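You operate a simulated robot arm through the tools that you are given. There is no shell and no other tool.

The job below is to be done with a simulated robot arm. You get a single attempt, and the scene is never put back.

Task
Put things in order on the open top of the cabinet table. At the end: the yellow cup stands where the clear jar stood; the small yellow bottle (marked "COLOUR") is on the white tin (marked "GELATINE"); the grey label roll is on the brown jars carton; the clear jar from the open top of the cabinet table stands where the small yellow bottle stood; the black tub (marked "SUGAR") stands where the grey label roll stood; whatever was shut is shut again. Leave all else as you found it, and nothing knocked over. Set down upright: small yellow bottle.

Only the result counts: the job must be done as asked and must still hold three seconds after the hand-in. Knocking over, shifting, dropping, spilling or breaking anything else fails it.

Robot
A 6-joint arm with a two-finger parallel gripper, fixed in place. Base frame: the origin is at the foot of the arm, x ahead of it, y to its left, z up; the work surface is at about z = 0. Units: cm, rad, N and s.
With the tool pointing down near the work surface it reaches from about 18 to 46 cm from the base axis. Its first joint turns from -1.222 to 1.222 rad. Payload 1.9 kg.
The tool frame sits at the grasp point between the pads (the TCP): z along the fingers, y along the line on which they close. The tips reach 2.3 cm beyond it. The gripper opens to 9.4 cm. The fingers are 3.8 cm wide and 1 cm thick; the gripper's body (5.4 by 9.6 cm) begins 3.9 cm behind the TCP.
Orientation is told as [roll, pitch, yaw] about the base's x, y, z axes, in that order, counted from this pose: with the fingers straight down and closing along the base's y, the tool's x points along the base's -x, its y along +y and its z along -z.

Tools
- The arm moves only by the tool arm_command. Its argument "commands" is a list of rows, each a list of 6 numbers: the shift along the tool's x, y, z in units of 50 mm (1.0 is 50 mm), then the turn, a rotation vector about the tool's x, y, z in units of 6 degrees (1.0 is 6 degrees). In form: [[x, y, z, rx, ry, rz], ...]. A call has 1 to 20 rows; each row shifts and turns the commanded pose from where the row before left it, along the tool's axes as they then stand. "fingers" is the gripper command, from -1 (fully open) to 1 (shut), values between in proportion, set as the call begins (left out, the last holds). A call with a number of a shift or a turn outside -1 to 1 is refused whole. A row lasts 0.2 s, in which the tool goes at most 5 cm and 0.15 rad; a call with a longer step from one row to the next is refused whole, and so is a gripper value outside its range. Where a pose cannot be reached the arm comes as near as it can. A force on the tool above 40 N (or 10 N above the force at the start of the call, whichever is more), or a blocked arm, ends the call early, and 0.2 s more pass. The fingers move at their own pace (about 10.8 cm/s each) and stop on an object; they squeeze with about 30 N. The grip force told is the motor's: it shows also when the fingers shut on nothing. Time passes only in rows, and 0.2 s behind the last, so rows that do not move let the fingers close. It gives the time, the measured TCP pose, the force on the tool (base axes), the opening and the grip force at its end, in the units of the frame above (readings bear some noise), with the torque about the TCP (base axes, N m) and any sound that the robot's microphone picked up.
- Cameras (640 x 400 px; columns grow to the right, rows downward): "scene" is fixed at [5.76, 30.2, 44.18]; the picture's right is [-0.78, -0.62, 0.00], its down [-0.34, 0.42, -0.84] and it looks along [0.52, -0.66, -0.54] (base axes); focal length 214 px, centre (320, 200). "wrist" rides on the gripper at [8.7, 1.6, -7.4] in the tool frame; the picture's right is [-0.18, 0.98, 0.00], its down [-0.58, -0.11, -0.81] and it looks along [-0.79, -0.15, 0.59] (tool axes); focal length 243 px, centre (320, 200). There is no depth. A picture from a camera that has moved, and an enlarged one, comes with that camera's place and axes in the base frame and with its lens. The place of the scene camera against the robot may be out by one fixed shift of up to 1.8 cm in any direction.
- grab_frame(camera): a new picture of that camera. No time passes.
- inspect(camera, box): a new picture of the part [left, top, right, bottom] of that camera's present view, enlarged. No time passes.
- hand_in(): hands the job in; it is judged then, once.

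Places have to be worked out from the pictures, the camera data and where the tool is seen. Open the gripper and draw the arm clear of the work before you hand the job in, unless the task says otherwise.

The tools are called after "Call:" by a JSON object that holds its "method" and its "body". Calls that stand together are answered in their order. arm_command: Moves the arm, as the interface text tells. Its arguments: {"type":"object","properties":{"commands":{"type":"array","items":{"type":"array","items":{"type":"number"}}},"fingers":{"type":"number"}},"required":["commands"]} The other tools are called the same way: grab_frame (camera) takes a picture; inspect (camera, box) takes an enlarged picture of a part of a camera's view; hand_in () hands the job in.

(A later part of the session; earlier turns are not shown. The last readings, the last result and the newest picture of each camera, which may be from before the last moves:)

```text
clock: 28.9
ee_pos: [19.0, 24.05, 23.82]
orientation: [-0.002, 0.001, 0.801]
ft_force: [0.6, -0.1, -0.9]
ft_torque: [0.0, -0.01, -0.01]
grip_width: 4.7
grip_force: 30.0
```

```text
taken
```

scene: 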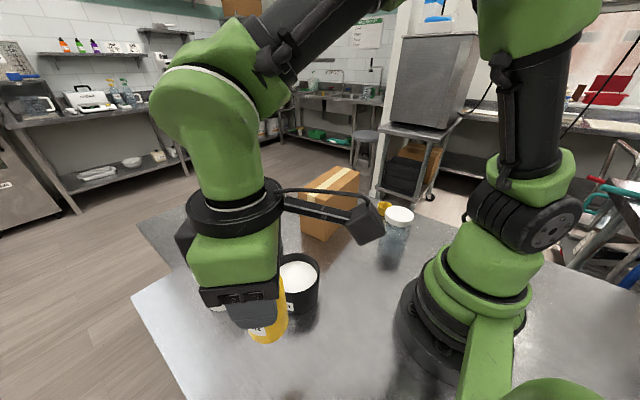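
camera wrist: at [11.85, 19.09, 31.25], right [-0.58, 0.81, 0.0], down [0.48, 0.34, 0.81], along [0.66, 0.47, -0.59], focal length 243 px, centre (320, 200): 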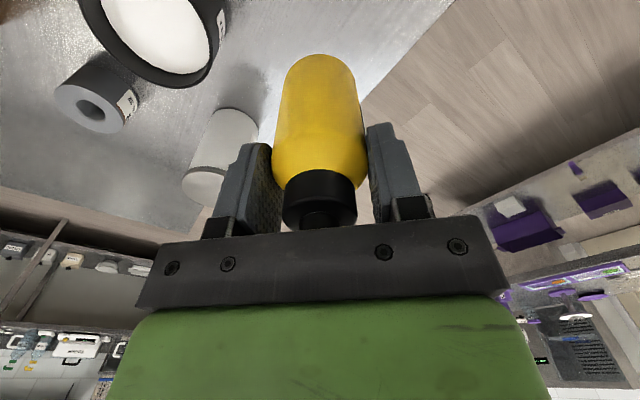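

The bottle hangs upright in the grip. Now moving over to the tin at (38.7, 22.1), staying at z≈24 so the bottle's base clears the lid by about 4 cm.

Call:
{"method": "arm_command", "body": {"commands": [[0, 0, 0, 0, 0, 0.5], [0, 0, 0, 0, 0, 0.8], [0, 0, 0, 0, 0, 0.8], [0, 0, 0, 0, 0, 0.57], [-0.25, -0.18, 0, 0, 0, 0], [-0.42, -0.3, 0, 0, 0, 0], [-0.5, -0.357, 0, 0, 0, 0], [-0.5, -0.357, 0, 0, 0, 0], [-0.5, -0.357, 0, 0, 0, 0], [-0.5, -0.357, 0, 0, 0, 0], [-0.35, -0.249, 0, 0, 0, 0], [-0.2, -0.143, 0, 0, 0, 0], [0, 0, 0, 0, 0, 0]]}}

Call:
{"method": "grab_frame", "body": {"camera": "wrist"}}

Call:
{"method": "grab_frame", "body": {"camera": "scene"}}

```text
clock: 31.7
ee_pos: [38.33, 22.21, 23.71]
orientation: [-0.003, 0.003, 0.53]
ft_force: [-0.4, -1.2, 0.9]
ft_torque: [-0.03, 0.01, 0.01]
grip_width: 0.0
grip_force: 30.0
out of reach, approached as far as the arm can: row 12
```

```text
taken
camera wrist: at [30.05, 19.42, 31.27], right [-0.33, 0.94, 0.0], down [0.56, 0.2, 0.81], along [0.76, 0.27, -0.59], focal length 243 px, centre (320, 200)
```

wrist: 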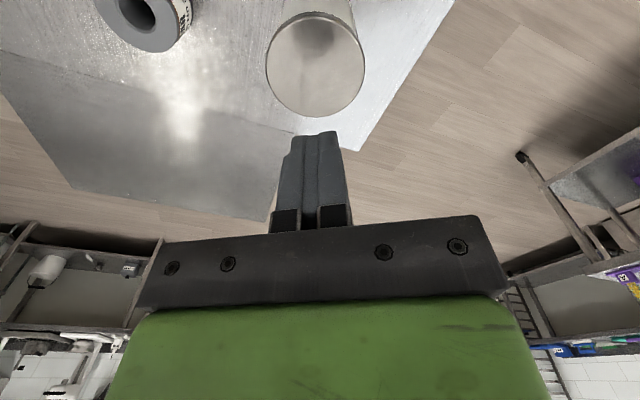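

```text
taken
```

scene: 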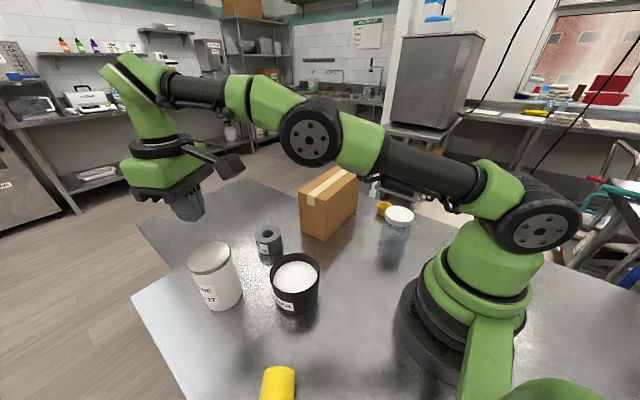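

The bottle slipped out of the grip during the move (grip width is 0). I need to see where it is and how it lies.

Call:
{"method": "inspect", "body": {"camera": "scene", "box": [180, 280, 400, 400]}}

Call:
{"method": "inspect", "body": {"camera": "scene", "box": [240, 340, 320, 400]}}

```text
2.91 times, centred on (290, 340) of scene
camera zoom: at [5.76, 30.2, 44.18], right [-0.78, -0.62, 0.0], down [-0.34, 0.42, -0.84], along [0.52, -0.66, -0.54], focal length 624 px, centre (407, -207)
```

zoom: 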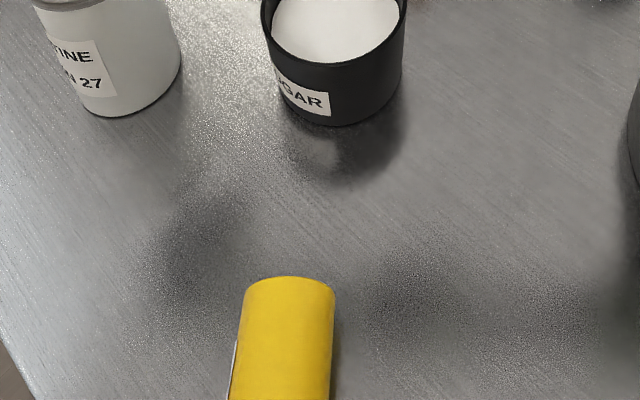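

```text
6.67 times, centred on (280, 370) of scene
camera zoom: at [5.76, 30.2, 44.18], right [-0.78, -0.62, 0.0], down [-0.34, 0.42, -0.84], along [0.52, -0.66, -0.54], focal length 1430 px, centre (587, -933)
```

zoom: 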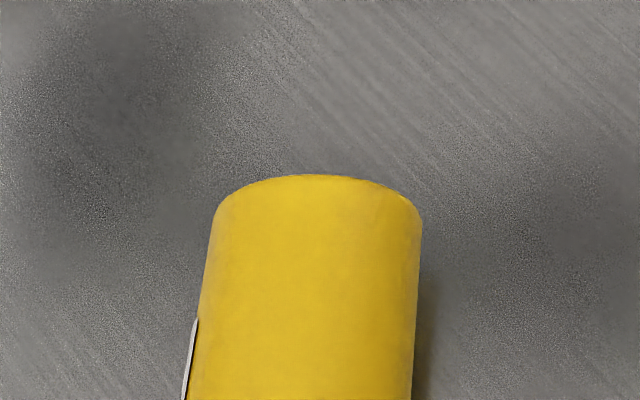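

The bottle lies on its side near its old place, cap pointing away from the base side; it didn't hit anything else. I'll open the gripper, go back at a safe height and look at it closely to plan a re-grasp that turns it upright.

Call:
{"method": "arm_command", "body": {"commands": [[0.731, 0.28, -0.092, 0, 0, 0], [0.731, 0.28, -0.092, 0, 0, 0], [0.731, 0.28, -0.092, 0, 0, 0], [0.731, 0.28, -0.092, 0, 0, 0], [0.731, 0.28, -0.092, 0, 0, 0], [0, 0, 0, 0, 0, -0.835], [0, 0, 0, 0, 0, -0.835], [0, 0, 0, 0, 0, -0.835], [0, 0, 0, 0, 0, -0.835], [0, 0, 0, 0, 0, 0]], "fingers": -1}}

Call:
{"method": "grab_frame", "body": {"camera": "wrist"}}

Call:
{"method": "inspect", "body": {"camera": "wrist", "box": [240, 0, 440, 130]}}

Call:
{"method": "inspect", "body": {"camera": "scene", "box": [240, 340, 320, 400]}}

```text
clock: 33.9
ee_pos: [18.98, 19.09, 26.09]
orientation: [-0.003, 0.0, 0.874]
ft_force: [-0.2, -0.1, -0.2]
ft_torque: [0.0, -0.03, 0.02]
grip_width: 9.38
grip_force: 0.2
```

```text
taken
camera wrist: at [12.19, 13.7, 33.53], right [-0.64, 0.77, 0.0], down [0.46, 0.38, 0.81], along [0.62, 0.51, -0.59], focal length 243 px, centre (320, 200)
```

wrist: 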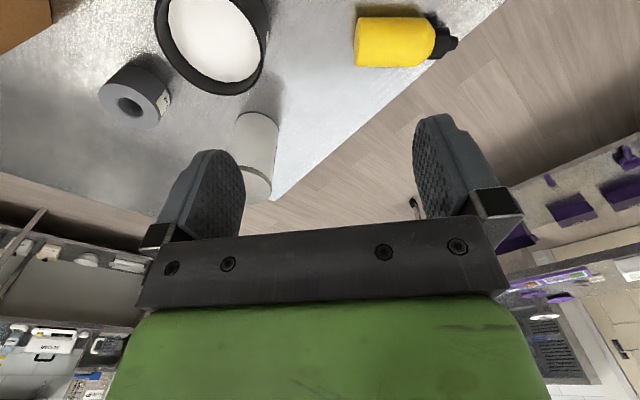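

```text
3.08 times, centred on (340, 65) of wrist
camera zoom: at [12.19, 13.7, 33.53], right [-0.64, 0.77, 0.0], down [0.46, 0.38, 0.81], along [0.62, 0.51, -0.59], focal length 746 px, centre (258, 615)
```

zoom: 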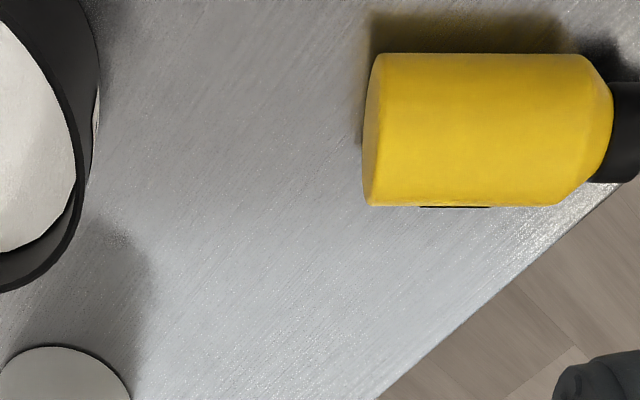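

```text
6.67 times, centred on (280, 370) of scene
camera zoom: at [5.76, 30.2, 44.18], right [-0.78, -0.62, 0.0], down [-0.34, 0.42, -0.84], along [0.52, -0.66, -0.54], focal length 1430 px, centre (587, -933)
```

zoom: 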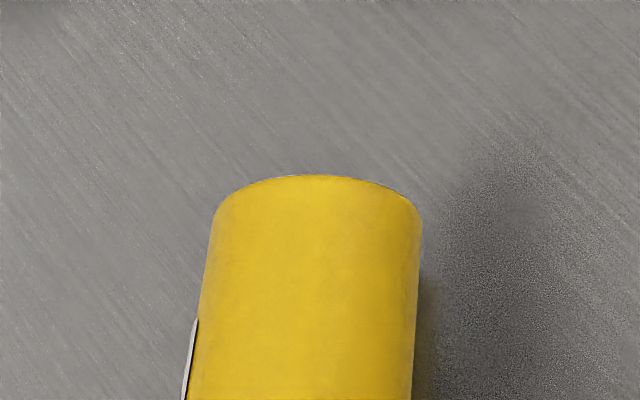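

The bottle lies with its base at about (18.6, 24.4), cap pointing along (−0.64, 0.77), fully on the table. I'll turn the gripper so it closes across the bottle (yaw ≈ 2.26), still high above everything.

Call:
{"method": "arm_command", "body": {"commands": [[0, 0, 0, 0, 0, -0.946], [0, 0, 0, 0, 0, -0.946], [0, 0, 0, 0, 0, -0.946], [0, 0, 0, 0, 0, -0.946], [0, 0, 0, 0, 0, -0.946], [0, 0, 0, 0, 0, -0.946], [0, 0, 0, 0, 0, -0.946], [0, 0, 0, 0, 0, -0.946], [0, 0, 0, 0, 0, -0.946], [0, 0, 0, 0, 0, -0.946], [0, 0, 0, 0, 0, -0.946], [0, 0, 0, 0, 0, -0.946], [0, 0, 0, 0, 0, -0.946], [0, 0, 0, 0, 0, -0.946], [0, 0, 0, 0, 0, 0]]}}

Call:
{"method": "grab_frame", "body": {"camera": "wrist"}}

```text
clock: 37.1
ee_pos: [19.1, 19.17, 26.08]
orientation: [-0.003, 0.002, 2.263]
ft_force: [-0.8, 0.7, 0.3]
ft_torque: [0.0, -0.01, 0.02]
grip_width: 9.4
grip_force: 0.0
```

```text
taken
camera wrist: at [23.25, 11.6, 33.51], right [-0.87, -0.49, 0.0], down [-0.29, 0.52, 0.81], along [-0.39, 0.7, -0.59], focal length 243 px, centre (320, 200)
```

wrist: 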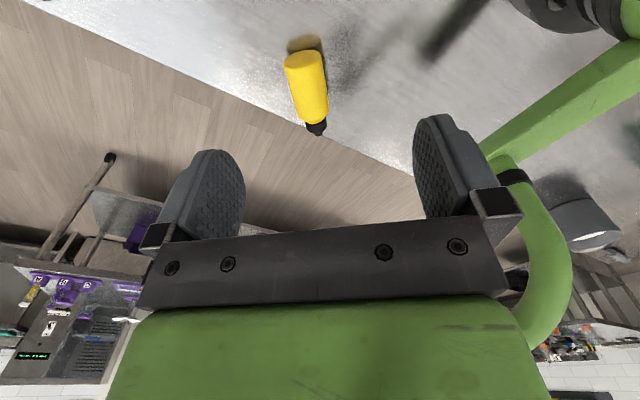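

The bottle is in view along the tool's axis direction. I'll enlarge to get its axis precisely.

Call:
{"method": "inspect", "body": {"camera": "wrist", "box": [250, 20, 370, 140]}}

```text
3.33 times, centred on (310, 80) of wrist
camera zoom: at [23.25, 11.6, 33.51], right [-0.87, -0.49, 0.0], down [-0.29, 0.52, 0.81], along [-0.39, 0.7, -0.59], focal length 809 px, centre (353, 600)
```

zoom: 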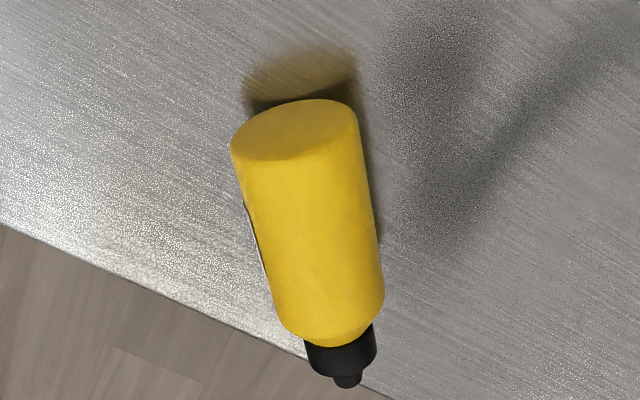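

The bottle's base centre is at about (18.5, 24.5), axis direction (−0.62, 0.784). I'll move over a grip point 4.2 cm from its base, at z≈18, then tilt the tool 20° so the fingers lean toward the base end.

Call:
{"method": "arm_command", "body": {"commands": [[0, 0, 0, 0, 0, 0.22], [-0.4375, -0.142, 0.404, 0, 0, 0], [-0.4375, -0.142, 0.404, 0, 0, 0], [-0.4375, -0.142, 0.404, 0, 0, 0], [-0.4375, -0.142, 0.404, 0, 0, 0], [0, 0, 0, 0, 0.833, 0], [0, 0, 0, 0, 0.833, 0], [0, 0, 0, 0, 0.833, 0], [0, 0, 0, 0, 0.833, 0], [0, 0, 0, 0, 0, 0]]}}

Call:
{"method": "grab_frame", "body": {"camera": "wrist"}}

Call:
{"method": "grab_frame", "body": {"camera": "scene"}}

```text
clock: 39.3
ee_pos: [16.81, 27.34, 17.96]
orientation: [-0.001, 0.352, 2.235]
ft_force: [0.2, 0.3, 0.1]
ft_torque: [0.02, 0.02, 0.01]
grip_width: 9.39
grip_force: 0.0
out of reach, approached as far as the arm can: row 9
```

```text
taken
camera wrist: at [18.83, 22.21, 27.92], right [-0.88, -0.47, -0.06], down [-0.42, 0.71, 0.56], along [-0.22, 0.52, -0.83], focal length 243 px, centre (320, 200)
```

wrist: 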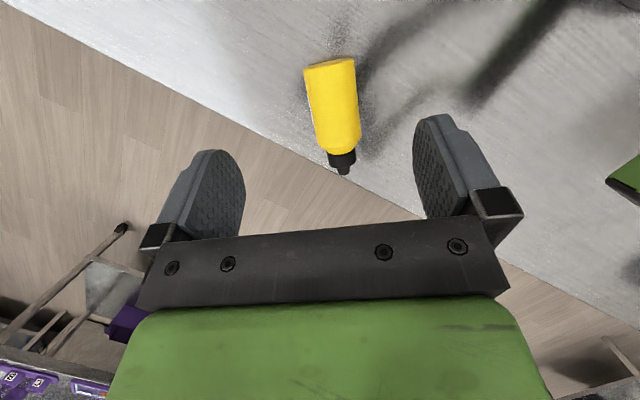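

```text
taken
```

scene: 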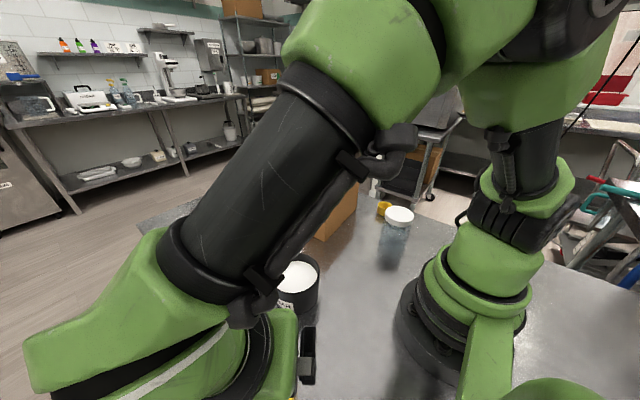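

With a 20° tilt the first joint reaches its limit near there. I'll reduce the tilt to about 11.5° and see where the tool settles.

Call:
{"method": "arm_command", "body": {"commands": [[0, 0, 0, 0, -0.725, 0], [0, 0, 0, 0, -0.725, 0], [0, 0, 0, 0, 0, 0]]}}

```text
clock: 40.1
ee_pos: [16.72, 27.55, 17.89]
orientation: [0.0, 0.195, 2.24]
ft_force: [-0.3, -0.5, -0.6]
ft_torque: [0.0, 0.02, 0.04]
grip_width: 9.4
grip_force: 0.0
```

Now the tool is at grip distance 3.5 cm from the bottle's base, about 0.5 cm off sideways. I'll correct this and descend vertically to z≈7 for a check.

Call:
{"method": "arm_command", "body": {"commands": [[0, 0.1, 0, 0, 0, 0], [-0.0845, 0, 0.428, 0, 0, 0], [-0.0845, 0, 0.428, 0, 0, 0], [-0.0845, 0, 0.428, 0, 0, 0], [-0.0845, 0, 0.428, 0, 0, 0], [-0.0845, 0, 0.428, 0, 0, 0], [0, 0, 0, 0, 0, 0]]}}

Call:
{"method": "grab_frame", "body": {"camera": "wrist"}}

Call:
{"method": "inspect", "body": {"camera": "wrist", "box": [200, 40, 460, 240]}}

```text
clock: 41.7
ee_pos: [16.4, 27.0, 6.91]
orientation: [-0.001, 0.197, 2.237]
ft_force: [0.0, -0.4, 0.8]
ft_torque: [0.0, -0.03, 0.01]
grip_width: 9.4
grip_force: 0.1
```

```text
taken
camera wrist: at [19.33, 20.66, 15.99], right [-0.88, -0.47, -0.04], down [-0.37, 0.64, 0.68], along [-0.29, 0.61, -0.74], focal length 243 px, centre (320, 200)
```

wrist: 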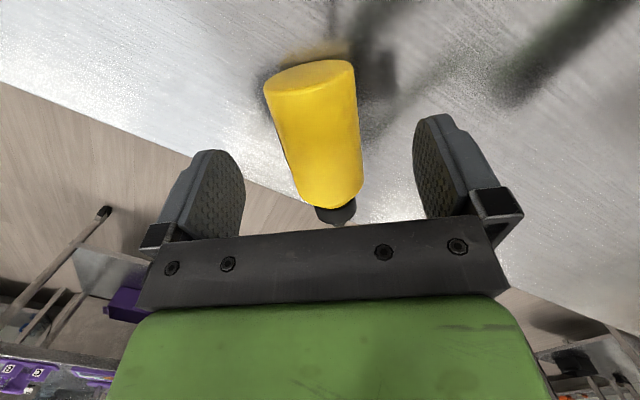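

```text
2.00 times, centred on (330, 140) of wrist
camera zoom: at [19.33, 20.66, 15.99], right [-0.88, -0.47, -0.04], down [-0.37, 0.64, 0.68], along [-0.29, 0.61, -0.74], focal length 485 px, centre (300, 320)
```

zoom: 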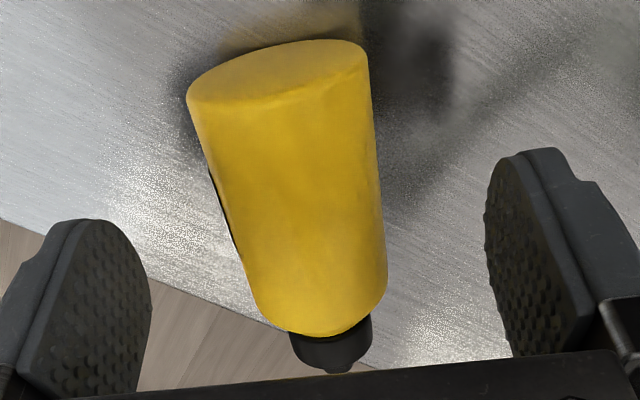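

The bottle lies centred between the fingers (offset ≈0.15 cm, grip about 3.2 cm from its base). Descending to z≈3.2 and closing.

Call:
{"method": "arm_command", "body": {"commands": [[-0.048, 0, 0.242, 0, 0, 0], [-0.048, 0, 0.242, 0, 0, 0], [-0.048, 0, 0.242, 0, 0, 0], [0, 0, 0, 0, 0, 0]]}}

Call:
{"method": "arm_command", "body": {"commands": [[0, 0, 0, 0, 0, 0], [0, 0, 0, 0, 0, 0], [0, 0, 0, 0, 0, 0], [0, 0, 0, 0, 0, 0], [0, 0, 0, 0, 0, 0]], "fingers": 1}}

Call:
{"method": "grab_frame", "body": {"camera": "wrist"}}

```text
clock: 42.7
ee_pos: [16.31, 27.16, 3.21]
orientation: [-0.001, 0.2, 2.237]
ft_force: [-1.3, -0.9, 0.4]
ft_torque: [0.01, -0.01, 0.03]
grip_width: 9.37
grip_force: 0.2
```

```text
clock: 43.9
ee_pos: [16.35, 27.03, 3.3]
orientation: [0.003, 0.199, 2.238]
ft_force: [-0.3, 1.2, 0.3]
ft_torque: [-0.04, 0.03, -0.01]
grip_width: 4.71
grip_force: 29.6
```

```text
taken
camera wrist: at [19.33, 20.71, 12.36], right [-0.88, -0.47, -0.04], down [-0.37, 0.64, 0.68], along [-0.29, 0.61, -0.74], focal length 243 px, centre (320, 200)
```

wrist: 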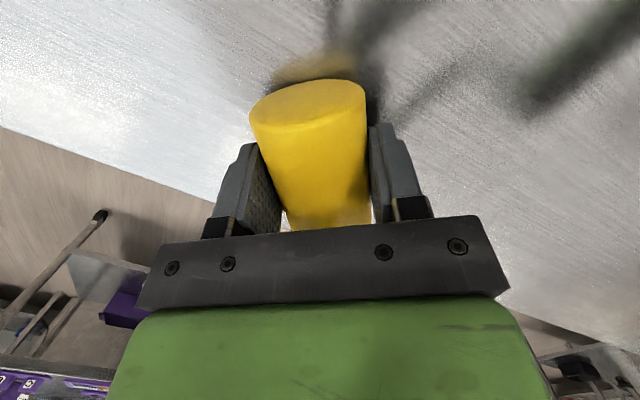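

Closed at 4.71 cm. Lifting gently a few centimetres and checking the hold.

Call:
{"method": "arm_command", "body": {"commands": [[0.008, 0, -0.04, 0, 0, 0], [0.016, 0, -0.08, 0, 0, 0], [0.023, 0, -0.118, 0, 0, 0], [0.031, 0, -0.157, 0, 0, 0], [0.031, 0, -0.157, 0, 0, 0], [0.031, 0, -0.157, 0, 0, 0], [0.016, 0, -0.08, 0, 0, 0], [0, 0, 0, 0, 0, 0]]}}

Call:
{"method": "grab_frame", "body": {"camera": "wrist"}}

```text
clock: 45.7
ee_pos: [16.5, 27.13, 7.38]
orientation: [0.0, 0.199, 2.237]
ft_force: [0.2, 0.6, -0.5]
ft_torque: [-0.01, -0.02, 0.01]
grip_width: 4.73
grip_force: 29.6
```

```text
taken
camera wrist: at [19.41, 20.71, 16.37], right [-0.88, -0.47, -0.04], down [-0.37, 0.64, 0.68], along [-0.29, 0.61, -0.74], focal length 243 px, centre (320, 200)
```

wrist: 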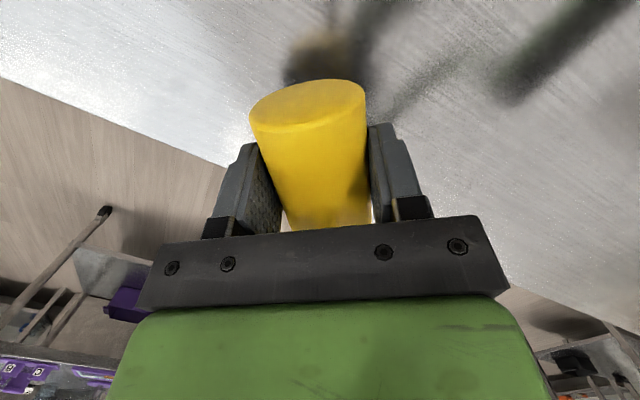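

Held well. Now lifting to z≈21 and then starting a slow turn about the vertical toward the front.

Call:
{"method": "arm_command", "body": {"commands": [[0.03, 0, -0.15, 0, 0, 0], [0.05, 0, -0.25, 0, 0, 0], [0.068, 0, -0.343, 0, 0, 0], [0.068, 0, -0.343, 0, 0, 0], [0.068, 0, -0.343, 0, 0, 0], [0.068, 0, -0.343, 0, 0, 0], [0.068, 0, -0.343, 0, 0, 0], [0.068, 0, -0.343, 0, 0, 0], [0.05, 0, -0.25, 0, 0, 0], [0, 0, 0, 0, 0, 0]]}}

Call:
{"method": "arm_command", "body": {"commands": [[0, 0, 0, -0.06, 0, 0.3], [0, 0, 0, -0.1, 0, 0.5], [0, 0, 0, -0.12, 0, 0.61], [0, 0, 0, -0.12, 0, 0.61], [0, 0, 0, -0.12, 0, 0.61], [0, 0, 0, -0.12, 0, 0.61], [0, 0, 0, -0.12, 0, 0.61], [0, 0, 0, -0.12, 0, 0.61], [0, 0, 0, -0.12, 0, 0.61], [0, 0, 0, -0.12, 0, 0.61], [0, 0, 0, -0.12, 0, 0.61], [0, 0, 0, -0.12, 0, 0.61], [0, 0, 0, -0.12, 0, 0.61], [0, 0, 0, -0.1, 0, 0.5], [0, 0, 0, -0.06, 0, 0.3], [0, 0, 0, 0, 0, 0]]}}

Call:
{"method": "grab_frame", "body": {"camera": "wrist"}}

```text
clock: 47.9
ee_pos: [16.35, 27.09, 21.19]
orientation: [0.0, 0.2, 2.238]
ft_force: [0.0, 0.0, -0.2]
ft_torque: [-0.01, -0.01, -0.01]
grip_width: 4.7
grip_force: 30.3
```

```text
clock: 51.3
ee_pos: [16.36, 27.09, 21.14]
orientation: [-0.005, 0.197, 1.35]
ft_force: [-0.3, 0.8, -1.1]
ft_torque: [0.0, 0.02, 0.01]
grip_width: 4.73
grip_force: 30.1
```

```text
taken
camera wrist: at [13.17, 20.74, 30.2], right [-0.92, 0.39, -0.04], down [0.26, 0.69, 0.68], along [0.29, 0.61, -0.73], focal length 243 px, centre (320, 200)
```

wrist: 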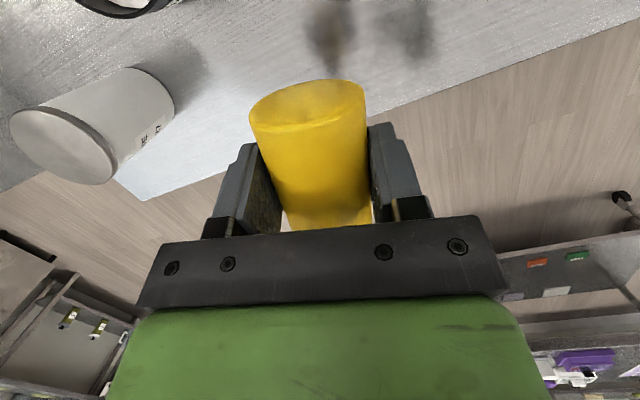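

Still held. Continuing the slow turn to yaw ≈ 0.2.

Call:
{"method": "arm_command", "body": {"commands": [[0, 0, 0, -0.06, 0, 0.3], [0, 0, 0, -0.1, 0, 0.5], [0, 0, 0, -0.13, 0, 0.66], [0, 0, 0, -0.13, 0, 0.66], [0, 0, 0, -0.13, 0, 0.66], [0, 0, 0, -0.13, 0, 0.66], [0, 0, 0, -0.13, 0, 0.66], [0, 0, 0, -0.13, 0, 0.66], [0, 0, 0, -0.13, 0, 0.66], [0, 0, 0, -0.13, 0, 0.66], [0, 0, 0, -0.13, 0, 0.66], [0, 0, 0, -0.13, 0, 0.66], [0, 0, 0, -0.13, 0, 0.66], [0, 0, 0, -0.13, 0, 0.66], [0, 0, 0, -0.13, 0, 0.66], [0, 0, 0, -0.13, 0, 0.66], [0, 0, 0, -0.1, 0, 0.5], [0, 0, 0, -0.06, 0, 0.3], [0, 0, 0, 0, 0, 0]]}}

Call:
{"method": "grab_frame", "body": {"camera": "scene"}}

```text
clock: 55.3
ee_pos: [16.4, 27.12, 21.08]
orientation: [-0.002, 0.191, 0.194]
ft_force: [1.7, -0.4, -0.2]
ft_torque: [0.03, 0.04, 0.03]
grip_width: 4.72
grip_force: 30.3
```

```text
taken
```

scene: 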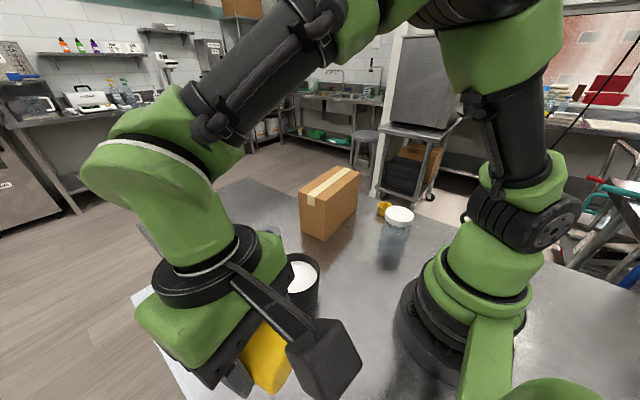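

Held at yaw 0.19. Now I move out gently toward (33, 20, 22), with room to swing the tool outward and bring the bottle upright.

Call:
{"method": "arm_command", "body": {"commands": [[-0.145, -0.1, -0.038, 0, 0, 0], [-0.23, -0.163, -0.061, 0, 0, 0], [-0.318, -0.224, -0.084, 0, 0, 0], [-0.347, -0.244, -0.091, 0, 0, 0], [-0.347, -0.244, -0.091, 0, 0, 0], [-0.347, -0.244, -0.091, 0, 0, 0], [-0.347, -0.244, -0.091, 0, 0, 0], [-0.318, -0.224, -0.084, 0, 0, 0], [-0.26, -0.183, -0.068, 0, 0, 0], [-0.145, -0.1, -0.038, 0, 0, 0], [-0.087, -0.061, -0.023, 0, 0, 0], [0, 0, 0, 0, 0, 0]]}}

Call:
{"method": "grab_frame", "body": {"camera": "wrist"}}

```text
clock: 57.9
ee_pos: [33.0, 20.01, 22.16]
orientation: [-0.002, 0.192, 0.194]
ft_force: [-0.9, 0.1, -0.4]
ft_torque: [0.02, 0.0, 0.04]
grip_width: 4.72
grip_force: 29.9
```

```text
taken
camera wrist: at [25.63, 20.35, 31.12], right [-0.01, 1.0, -0.04], down [0.73, 0.04, 0.68], along [0.68, -0.02, -0.73], focal length 243 px, centre (320, 200)
```

wrist: 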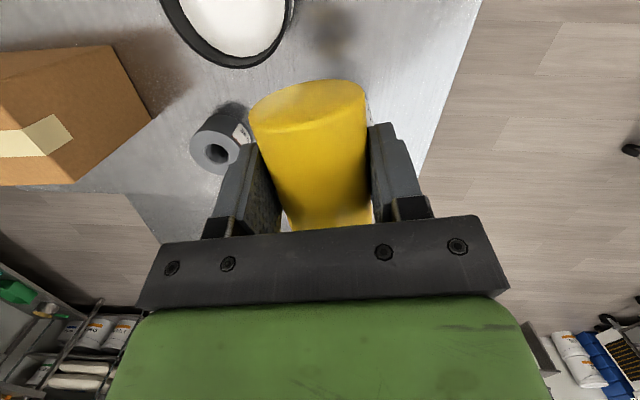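

Now swinging the tool outward about its closing axis (first half), which raises the cap end of the bottle.

Call:
{"method": "arm_command", "body": {"commands": [[0, 0, 0, 0, -0.3, 0], [0, 0, 0, 0, -0.5, 0], [0, 0, 0, 0, -0.62, 0], [0, 0, 0, 0, -0.62, 0], [0, 0, 0, 0, -0.62, 0], [0, 0, 0, 0, -0.62, 0], [0, 0, 0, 0, -0.62, 0], [0, 0, 0, 0, -0.62, 0], [0, 0, 0, 0, -0.62, 0], [0, 0, 0, 0, -0.62, 0], [0, 0, 0, 0, -0.62, 0], [0, 0, 0, 0, -0.62, 0], [0, 0, 0, 0, -0.5, 0], [0, 0, 0, 0, -0.3, 0], [0, 0, 0, 0, 0, 0]]}}

Call:
{"method": "grab_frame", "body": {"camera": "scene"}}

Call:
{"method": "grab_frame", "body": {"camera": "wrist"}}

```text
clock: 61.1
ee_pos: [32.96, 20.09, 22.08]
orientation: [-0.002, -0.623, 0.196]
ft_force: [-0.4, -0.3, -0.7]
ft_torque: [-0.01, 0.0, 0.01]
grip_width: 4.74
grip_force: 29.9
```

```text
taken
```

scene: 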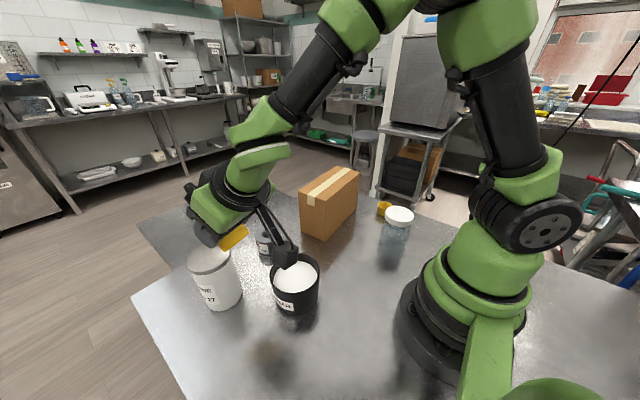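

```text
taken
camera wrist: at [21.38, 19.55, 23.16], right [-0.04, 0.99, 0.1], down [0.02, -0.1, 0.99], along [1.0, 0.05, -0.02], focal length 243 px, centre (320, 200)
```

wrist: 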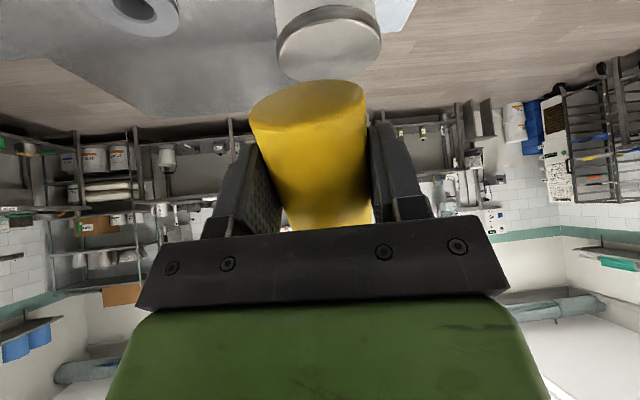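

Going well: the bottle is now tilted with base down. Second half of the swing to upright.

Call:
{"method": "arm_command", "body": {"commands": [[0, 0, 0, 0, -0.3, 0], [0, 0, 0, 0, -0.5, 0], [0, 0, 0, 0, -0.62, 0], [0, 0, 0, 0, -0.62, 0], [0, 0, 0, 0, -0.62, 0], [0, 0, 0, 0, -0.62, 0], [0, 0, 0, 0, -0.62, 0], [0, 0, 0, 0, -0.62, 0], [0, 0, 0, 0, -0.62, 0], [0, 0, 0, 0, -0.62, 0], [0, 0, 0, 0, -0.62, 0], [0, 0, 0, 0, -0.47, 0], [0, 0, 0, 0, -0.3, 0], [0, 0, 0, 0, 0, 0]]}}

Call:
{"method": "grab_frame", "body": {"camera": "scene"}}

Call:
{"method": "grab_frame", "body": {"camera": "wrist"}}

Call:
{"method": "inspect", "body": {"camera": "scene", "box": [160, 140, 360, 320]}}

```text
clock: 64.1
ee_pos: [32.39, 21.79, 23.09]
orientation: [-0.017, -1.372, 0.208]
ft_force: [0.8, 0.1, -1.0]
ft_torque: [0.03, 0.04, -0.02]
grip_width: 4.72
grip_force: 30.2
out of reach, approached as far as the arm can: row 11, 12, 13
```

```text
taken
```

scene: 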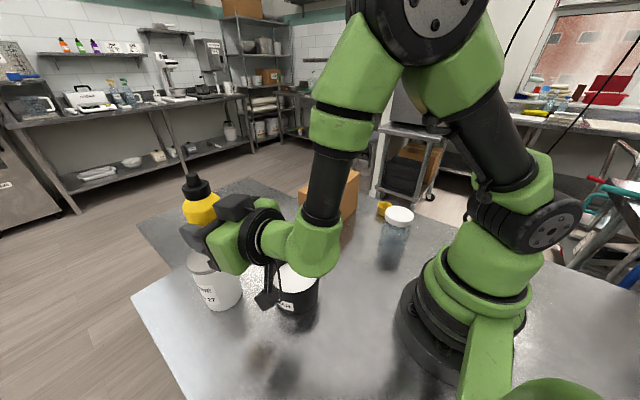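

```text
taken
camera wrist: at [23.14, 21.74, 16.09], right [-0.15, 0.97, 0.18], down [-0.64, -0.23, 0.73], along [0.75, 0.0, 0.66], focal length 243 px, centre (320, 200)
```

wrist: 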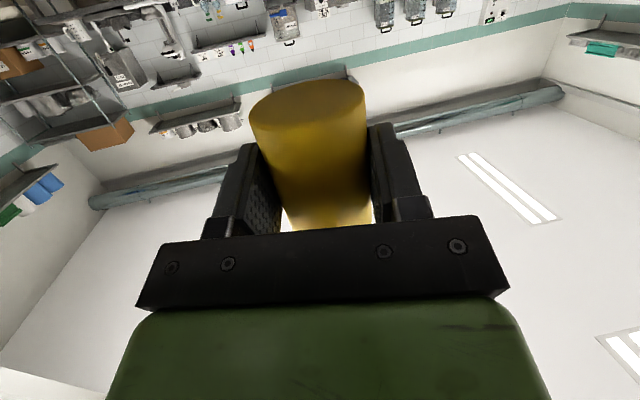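

```text
2.22 times, centred on (260, 230) of scene
camera zoom: at [5.76, 30.2, 44.18], right [-0.78, -0.62, 0.0], down [-0.34, 0.42, -0.84], along [0.52, -0.66, -0.54], focal length 477 px, centre (453, 133)
```

zoom: 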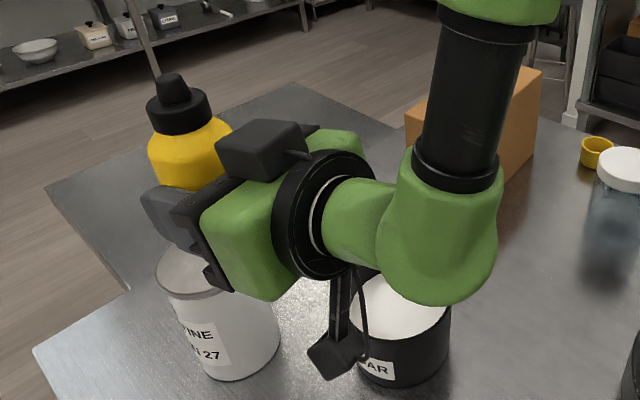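

The bottle is upright in the grip (TCP at (32.4, 21.8, 23.1)). Moving gently outward until the bottle is above the tin's centre: TCP target about (37.8, 21.9), keeping the height.

Call:
{"method": "arm_command", "body": {"commands": [[-0.018, -0.016, 0.087, 0, 0, 0], [-0.035, -0.033, 0.175, 0, 0, 0], [-0.046, -0.043, 0.227, 0, 0, 0], [-0.046, -0.043, 0.227, 0, 0, 0], [-0.039, -0.036, 0.192, 0, 0, 0], [-0.021, -0.02, 0.105, 0, 0, 0], [-0.007, -0.007, 0.035, 0, 0, 0], [0, 0, 0, 0, 0, 0]]}}

Call:
{"method": "inspect", "body": {"camera": "scene", "box": [140, 120, 340, 320]}}

Call:
{"method": "grab_frame", "body": {"camera": "wrist"}}

```text
clock: 65.9
ee_pos: [37.67, 22.58, 23.42]
orientation: [-0.019, -1.37, 0.207]
ft_force: [-0.4, 0.3, -0.6]
ft_torque: [-0.03, 0.01, 0.0]
grip_width: 4.7
grip_force: 29.8
out of reach, approached as far as the arm can: row 2, 4
```

```text
2.00 times, centred on (240, 220) of scene
camera zoom: at [5.76, 30.2, 44.18], right [-0.78, -0.62, 0.0], down [-0.34, 0.42, -0.84], along [0.52, -0.66, -0.54], focal length 429 px, centre (480, 160)
```

zoom: 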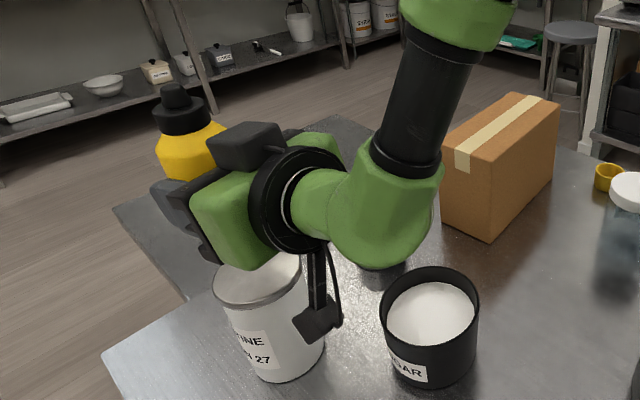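

```text
taken
camera wrist: at [28.48, 22.62, 16.52], right [-0.15, 0.97, 0.18], down [-0.64, -0.23, 0.73], along [0.75, 0.0, 0.66], focal length 243 px, centre (320, 200)
```

wrist: 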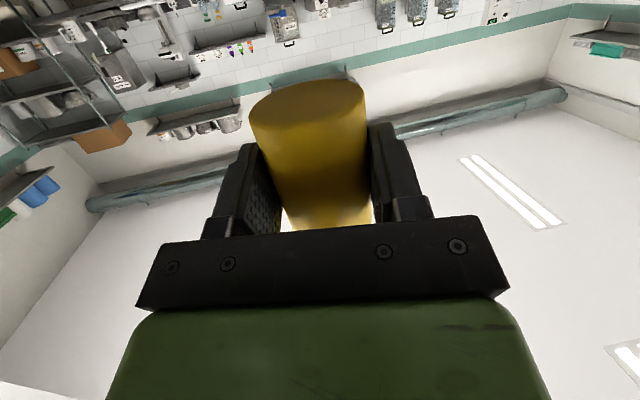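

The TCP is at (37.67, 22.58, 23.4), bottle exactly upright by calculation. I shift −0.65 cm in y and lower the bottle to about 1.5 cm above the lid, then check.

Call:
{"method": "arm_command", "body": {"commands": [[0, -0.065, 0, 0, 0, 0], [0, -0.066, 0, 0, 0, 0], [0.08, 0, 0.016, 0, 0, 0], [0.159, 0, 0.032, 0, 0, 0], [0.2, 0, 0.04, 0, 0, 0], [0.2, 0, 0.04, 0, 0, 0], [0.2, 0, 0.04, 0, 0, 0], [0.2, 0, 0.04, 0, 0, 0], [0.159, 0, 0.032, 0, 0, 0], [0.08, 0, 0.016, 0, 0, 0], [0, 0, 0, 0, 0, 0]]}}

Call:
{"method": "inspect", "body": {"camera": "scene", "box": [140, 160, 340, 320]}}

Call:
{"method": "grab_frame", "body": {"camera": "wrist"}}

```text
clock: 68.3
ee_pos: [37.43, 24.85, 18.09]
orientation: [-0.019, -1.37, 0.209]
ft_force: [0.8, -0.3, -1.1]
ft_torque: [-0.03, 0.03, 0.01]
grip_width: 4.73
grip_force: 30.0
out of reach, approached as far as the arm can: row 1, 3, 4, 5, 6, 7, 8, 10
```

```text
2.50 times, centred on (240, 240) of scene
camera zoom: at [5.76, 30.2, 44.18], right [-0.78, -0.62, 0.0], down [-0.34, 0.42, -0.84], along [0.52, -0.66, -0.54], focal length 536 px, centre (520, 100)
```

zoom: 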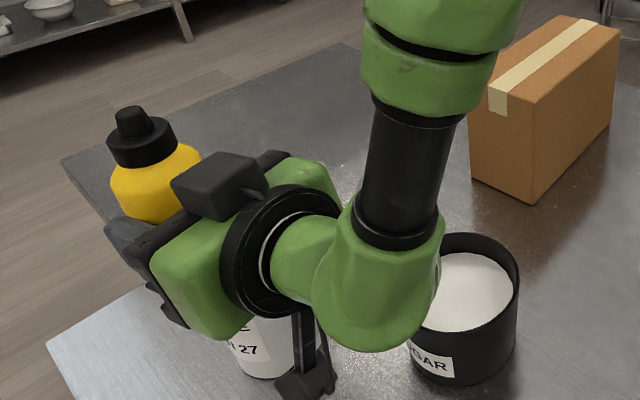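

```text
taken
camera wrist: at [28.22, 24.89, 11.15], right [-0.15, 0.97, 0.18], down [-0.64, -0.23, 0.73], along [0.75, -0.01, 0.66], focal length 243 px, centre (320, 200)
```

wrist: 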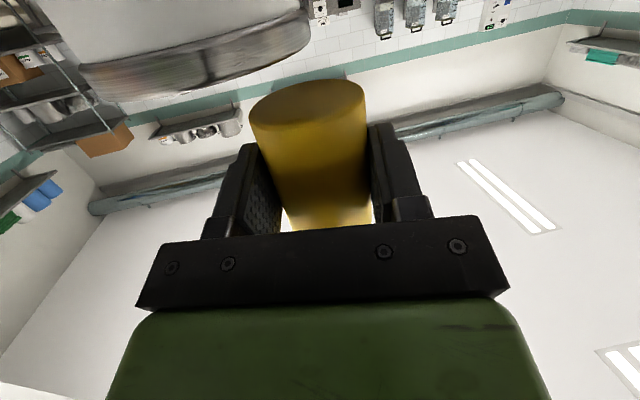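

The arm is at its inner folding limit with this pointing direction (wrist too close to the base), which pushed the TCP to y=24.85. I'll turn the tool's azimuth toward 0 about the vertical, which moves the wrist further out, keeping the bottle upright above lid height.

Call:
{"method": "arm_command", "body": {"commands": [[0, 0, 0, 0.3, 0, 0.06], [0, 0, 0, 0.5, 0, 0.1], [0, 0, 0, 0.5, 0, 0.1], [0, 0, 0, 0.4, 0, 0.08], [0, 0, 0, 0.26, 0, 0.055], [0, 0, 0, 0, 0, 0]]}}

Call:
{"method": "inspect", "body": {"camera": "scene", "box": [140, 160, 340, 320]}}

```text
clock: 69.7
ee_pos: [37.39, 24.88, 18.11]
orientation: [-0.012, -1.375, -0.002]
ft_force: [-0.3, -0.8, -0.8]
ft_torque: [0.01, 0.01, -0.02]
grip_width: 4.74
grip_force: 30.0
```

```text
2.50 times, centred on (240, 240) of scene
camera zoom: at [5.76, 30.2, 44.18], right [-0.78, -0.62, 0.0], down [-0.34, 0.42, -0.84], along [0.52, -0.66, -0.54], focal length 536 px, centre (520, 100)
```

zoom: 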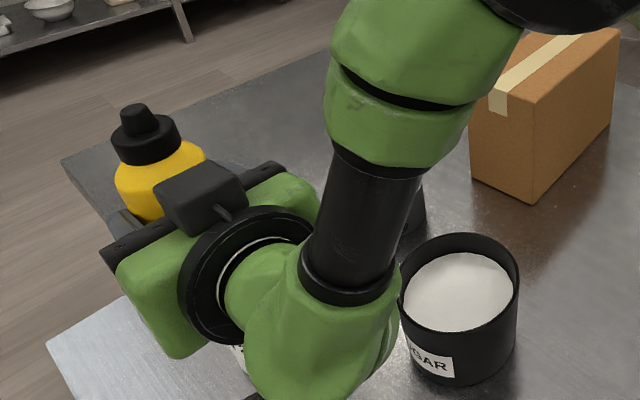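

Reachable now (yaw 0, TCP (37.4, 24.9, 18.1)). Sliding sideways to put the bottle axis over the tin's centre.

Call:
{"method": "arm_command", "body": {"commands": [[-0.002, -0.08, 0.012, 0, 0, 0], [-0.004, -0.14, 0.02, 0, 0, 0], [-0.004, -0.14, 0.02, 0, 0, 0], [-0.004, -0.12, 0.016, 0, 0, 0], [-0.002, -0.076, 0.012, 0, 0, 0], [0, 0, 0, 0, 0, 0]]}}

Call:
{"method": "grab_frame", "body": {"camera": "wrist"}}

Call:
{"method": "inspect", "body": {"camera": "scene", "box": [140, 160, 340, 320]}}

```text
clock: 71.1
ee_pos: [37.84, 21.99, 18.05]
orientation: [-0.012, -1.374, -0.002]
ft_force: [-0.7, 0.8, -0.8]
ft_torque: [0.01, 0.03, 0.0]
grip_width: 4.71
grip_force: 29.7
```

```text
taken
camera wrist: at [28.79, 23.92, 11.14], right [0.05, 0.98, 0.18], down [-0.68, -0.1, 0.73], along [0.73, -0.16, 0.66], focal length 243 px, centre (320, 200)
```

wrist: 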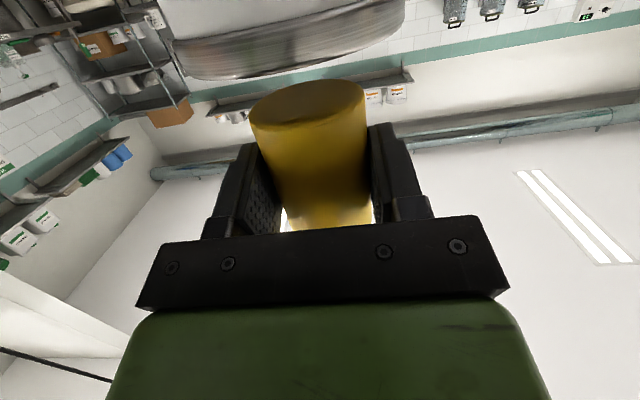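

```text
2.50 times, centred on (240, 240) of scene
camera zoom: at [5.76, 30.2, 44.18], right [-0.78, -0.62, 0.0], down [-0.34, 0.42, -0.84], along [0.52, -0.66, -0.54], focal length 536 px, centre (520, 100)
```

zoom: 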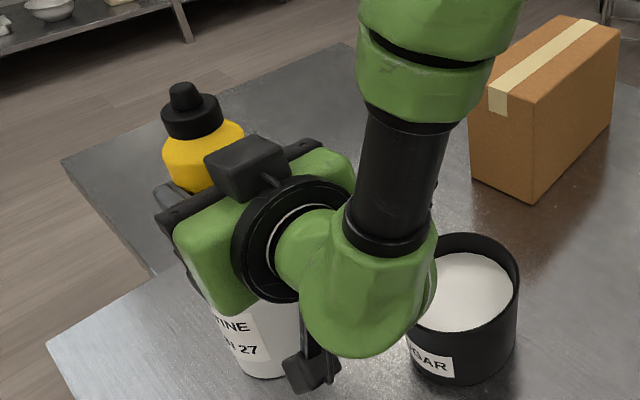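

The view from below shows the tin's lid centred with the bottle within 0.3 cm; lid top looks to be at z≈12.3–12.6, bottle base now ≈14.8. Lowering 1.7 cm.

Call:
{"method": "arm_command", "body": {"commands": [[0.04, 0, 0.008, 0, 0, 0], [0.075, 0, 0.015, 0, 0, 0], [0.075, 0, 0.015, 0, 0, 0], [0.075, 0, 0.015, 0, 0, 0], [0.05, 0, 0.01, 0, 0, 0], [0.02, 0, 0.004, 0, 0, 0], [0, 0, 0, 0, 0, 0]]}}

Call:
{"method": "grab_frame", "body": {"camera": "wrist"}}

Call:
{"method": "inspect", "body": {"camera": "wrist", "box": [160, 0, 440, 160]}}

```text
clock: 72.7
ee_pos: [37.91, 22.0, 16.4]
orientation: [-0.013, -1.374, -0.003]
ft_force: [-0.3, -0.2, -0.3]
ft_torque: [-0.02, 0.01, 0.02]
grip_width: 4.71
grip_force: 30.0
```

```text
taken
camera wrist: at [28.81, 23.93, 9.45], right [0.05, 0.98, 0.18], down [-0.68, -0.1, 0.73], along [0.73, -0.16, 0.66], focal length 243 px, centre (320, 200)
```

wrist: 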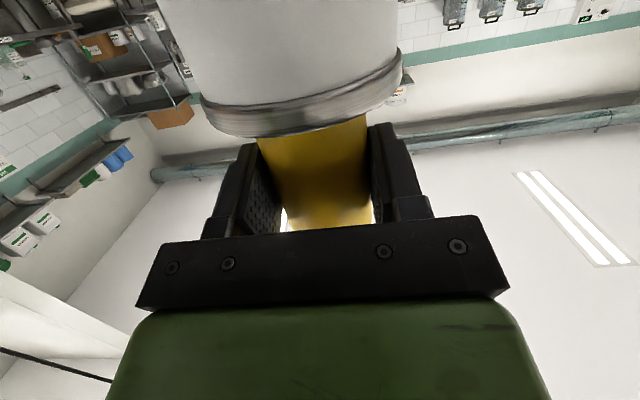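

```text
2.29 times, centred on (300, 80) of wrist
camera zoom: at [28.81, 23.93, 9.45], right [0.05, 0.98, 0.18], down [-0.68, -0.1, 0.73], along [0.73, -0.16, 0.66], focal length 555 px, centre (366, 474)
```

zoom: 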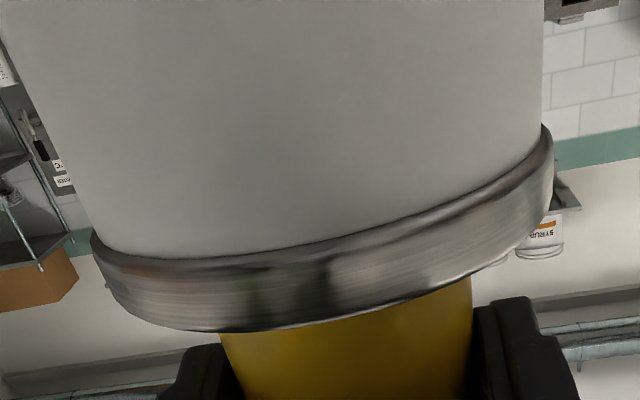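

Lid top ≈ z 12.45, tin centre (38.9, 22.15); the bottle axis is at about (38.8, 22.0) with base ≈ 13.2. Lowering another 0.45 cm slowly.

Call:
{"method": "arm_command", "body": {"commands": [[0.03, 0, 0.006, 0, 0, 0], [0.03, 0, 0.006, 0, 0, 0], [0.03, 0, 0.006, 0, 0, 0], [0, 0, 0, 0, 0, 0]]}}

Call:
{"method": "arm_command", "body": {"commands": [[0.015, 0, 0.003, 0, 0, 0], [0.015, 0, 0.003, 0, 0, 0], [0, 0, 0, 0, 0, 0]]}}

```text
clock: 73.7
ee_pos: [37.87, 22.09, 16.04]
orientation: [0.002, -1.376, -0.017]
ft_force: [5.3, -0.4, 20.4]
ft_torque: [0.01, -0.33, 0.03]
grip_width: 4.76
grip_force: 29.8
```

```text
clock: 74.5
ee_pos: [37.72, 22.1, 15.77]
orientation: [-0.009, -1.374, -0.006]
ft_force: [1.5, 2.4, 21.2]
ft_torque: [0.12, -0.18, 0.07]
grip_width: 4.71
grip_force: 29.4
```

Contact: about 21 N upward, so the bottle stands on the lid. I'll ease up slightly to relieve the load before releasing.

Call:
{"method": "arm_command", "body": {"commands": [[-0.02, 0, -0.004, 0, 0, 0], [0, 0, 0, 0, 0, 0]]}}

Call:
{"method": "grab_frame", "body": {"camera": "wrist"}}

Call:
{"method": "inspect", "body": {"camera": "scene", "box": [140, 160, 340, 320]}}

```text
clock: 75.1
ee_pos: [37.67, 22.06, 15.81]
orientation: [-0.019, -1.373, 0.007]
ft_force: [2.9, 1.9, 9.2]
ft_torque: [0.09, -0.35, 0.07]
grip_width: 4.69
grip_force: 29.8
```

```text
taken
camera wrist: at [28.76, 23.9, 8.86], right [0.05, 0.98, 0.18], down [-0.68, -0.1, 0.73], along [0.73, -0.16, 0.66], focal length 243 px, centre (320, 200)
```

wrist: 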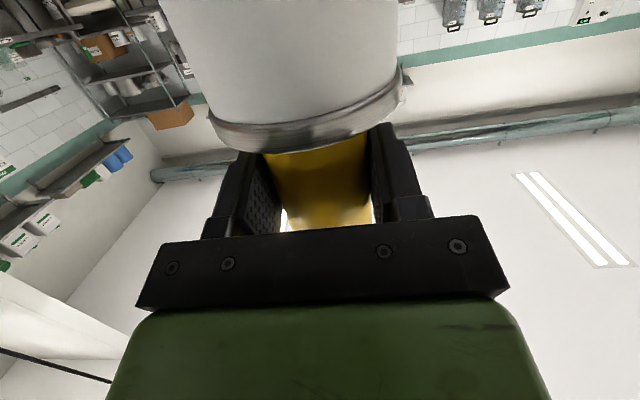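

```text
2.50 times, centred on (240, 240) of scene
camera zoom: at [5.76, 30.2, 44.18], right [-0.78, -0.62, 0.0], down [-0.34, 0.42, -0.84], along [0.52, -0.66, -0.54], focal length 536 px, centre (520, 100)
```

zoom: 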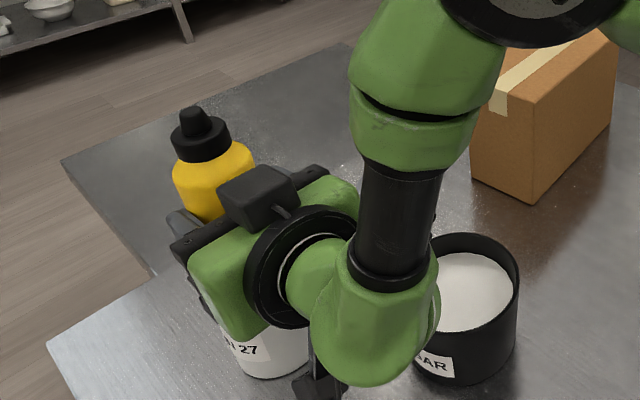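

Force is down to 9 N. I'll ease up a touch more, then open the fingers.

Call:
{"method": "arm_command", "body": {"commands": [[-0.014, 0, -0.003, 0, 0, 0], [0, 0, 0, 0, 0, 0]]}}

```text
clock: 75.7
ee_pos: [37.77, 22.07, 15.91]
orientation: [-0.026, -1.369, 0.011]
ft_force: [0.0, -0.1, -0.5]
ft_torque: [0.02, 0.02, 0.01]
grip_width: 4.69
grip_force: 29.7
```

Load is near zero now. Opening the fingers to about 7 cm.

Call:
{"method": "arm_command", "body": {"commands": [[0, 0, 0, 0, 0, 0], [0, 0, 0, 0, 0, 0], [0, 0, 0, 0, 0, 0], [0, 0, 0, 0, 0, 0]], "fingers": -0.5}}

Call:
{"method": "grab_frame", "body": {"camera": "wrist"}}

Call:
{"method": "inspect", "body": {"camera": "scene", "box": [140, 160, 340, 320]}}

```text
clock: 76.7
ee_pos: [37.79, 22.13, 15.88]
orientation: [-0.011, -1.373, -0.004]
ft_force: [0.6, 0.3, -0.4]
ft_torque: [-0.01, 0.01, -0.01]
grip_width: 7.07
grip_force: 0.1
```

```text
taken
camera wrist: at [28.8, 23.95, 8.97], right [0.05, 0.98, 0.18], down [-0.68, -0.1, 0.73], along [0.73, -0.16, 0.66], focal length 243 px, centre (320, 200)
```

wrist: 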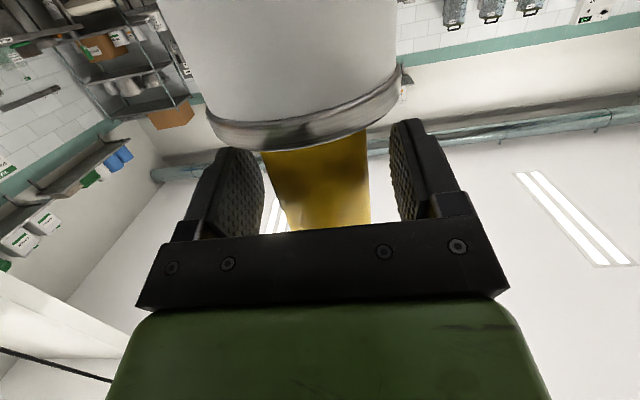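

```text
2.50 times, centred on (240, 240) of scene
camera zoom: at [5.76, 30.2, 44.18], right [-0.78, -0.62, 0.0], down [-0.34, 0.42, -0.84], along [0.52, -0.66, -0.54], focal length 536 px, centre (520, 100)
```

zoom: 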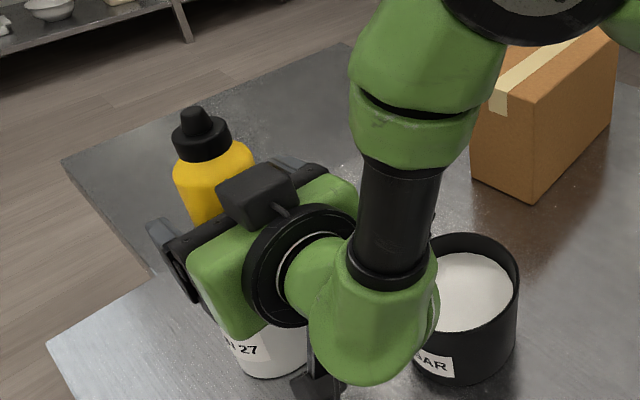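

The bottle stands upright on the tin. I open fully and rise straight up (fingers flank the bottle on both sides) in two stages, watching for sideways drift.

Call:
{"method": "arm_command", "body": {"commands": [[0, 0, 0, 0, 0, 0], [0, 0, 0, 0, 0, 0], [-0.1, 0, -0.02, 0, 0, 0], [-0.15, 0, -0.03, 0, 0, 0], [-0.15, 0, -0.03, 0, 0, 0], [0, 0, 0, 0, 0, 0]], "fingers": -1}}

Call:
{"method": "arm_command", "body": {"commands": [[-0.15, 0, -0.03, 0, 0, 0], [-0.196, 0, -0.039, 0, 0, 0], [-0.196, 0, -0.039, 0, 0, 0], [-0.196, 0, -0.039, 0, 0, 0], [-0.196, 0, -0.039, 0, 0, 0], [0, 0, 0, 0, 0, 0]]}}

Call:
{"method": "grab_frame", "body": {"camera": "scene"}}

```text
clock: 78.1
ee_pos: [37.9, 22.07, 18.11]
orientation: [-0.015, -1.374, -0.002]
ft_force: [-0.2, -0.6, 0.2]
ft_torque: [-0.04, 0.01, 0.02]
grip_width: 9.38
grip_force: 0.1
```

```text
clock: 79.5
ee_pos: [37.95, 22.05, 22.68]
orientation: [-0.014, -1.372, -0.002]
ft_force: [-0.2, -0.2, 0.1]
ft_torque: [-0.02, -0.04, 0.01]
grip_width: 9.41
grip_force: 0.0
```

```text
taken
```

scene: 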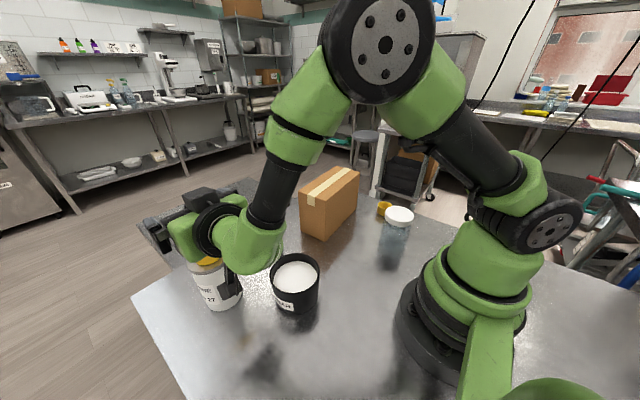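

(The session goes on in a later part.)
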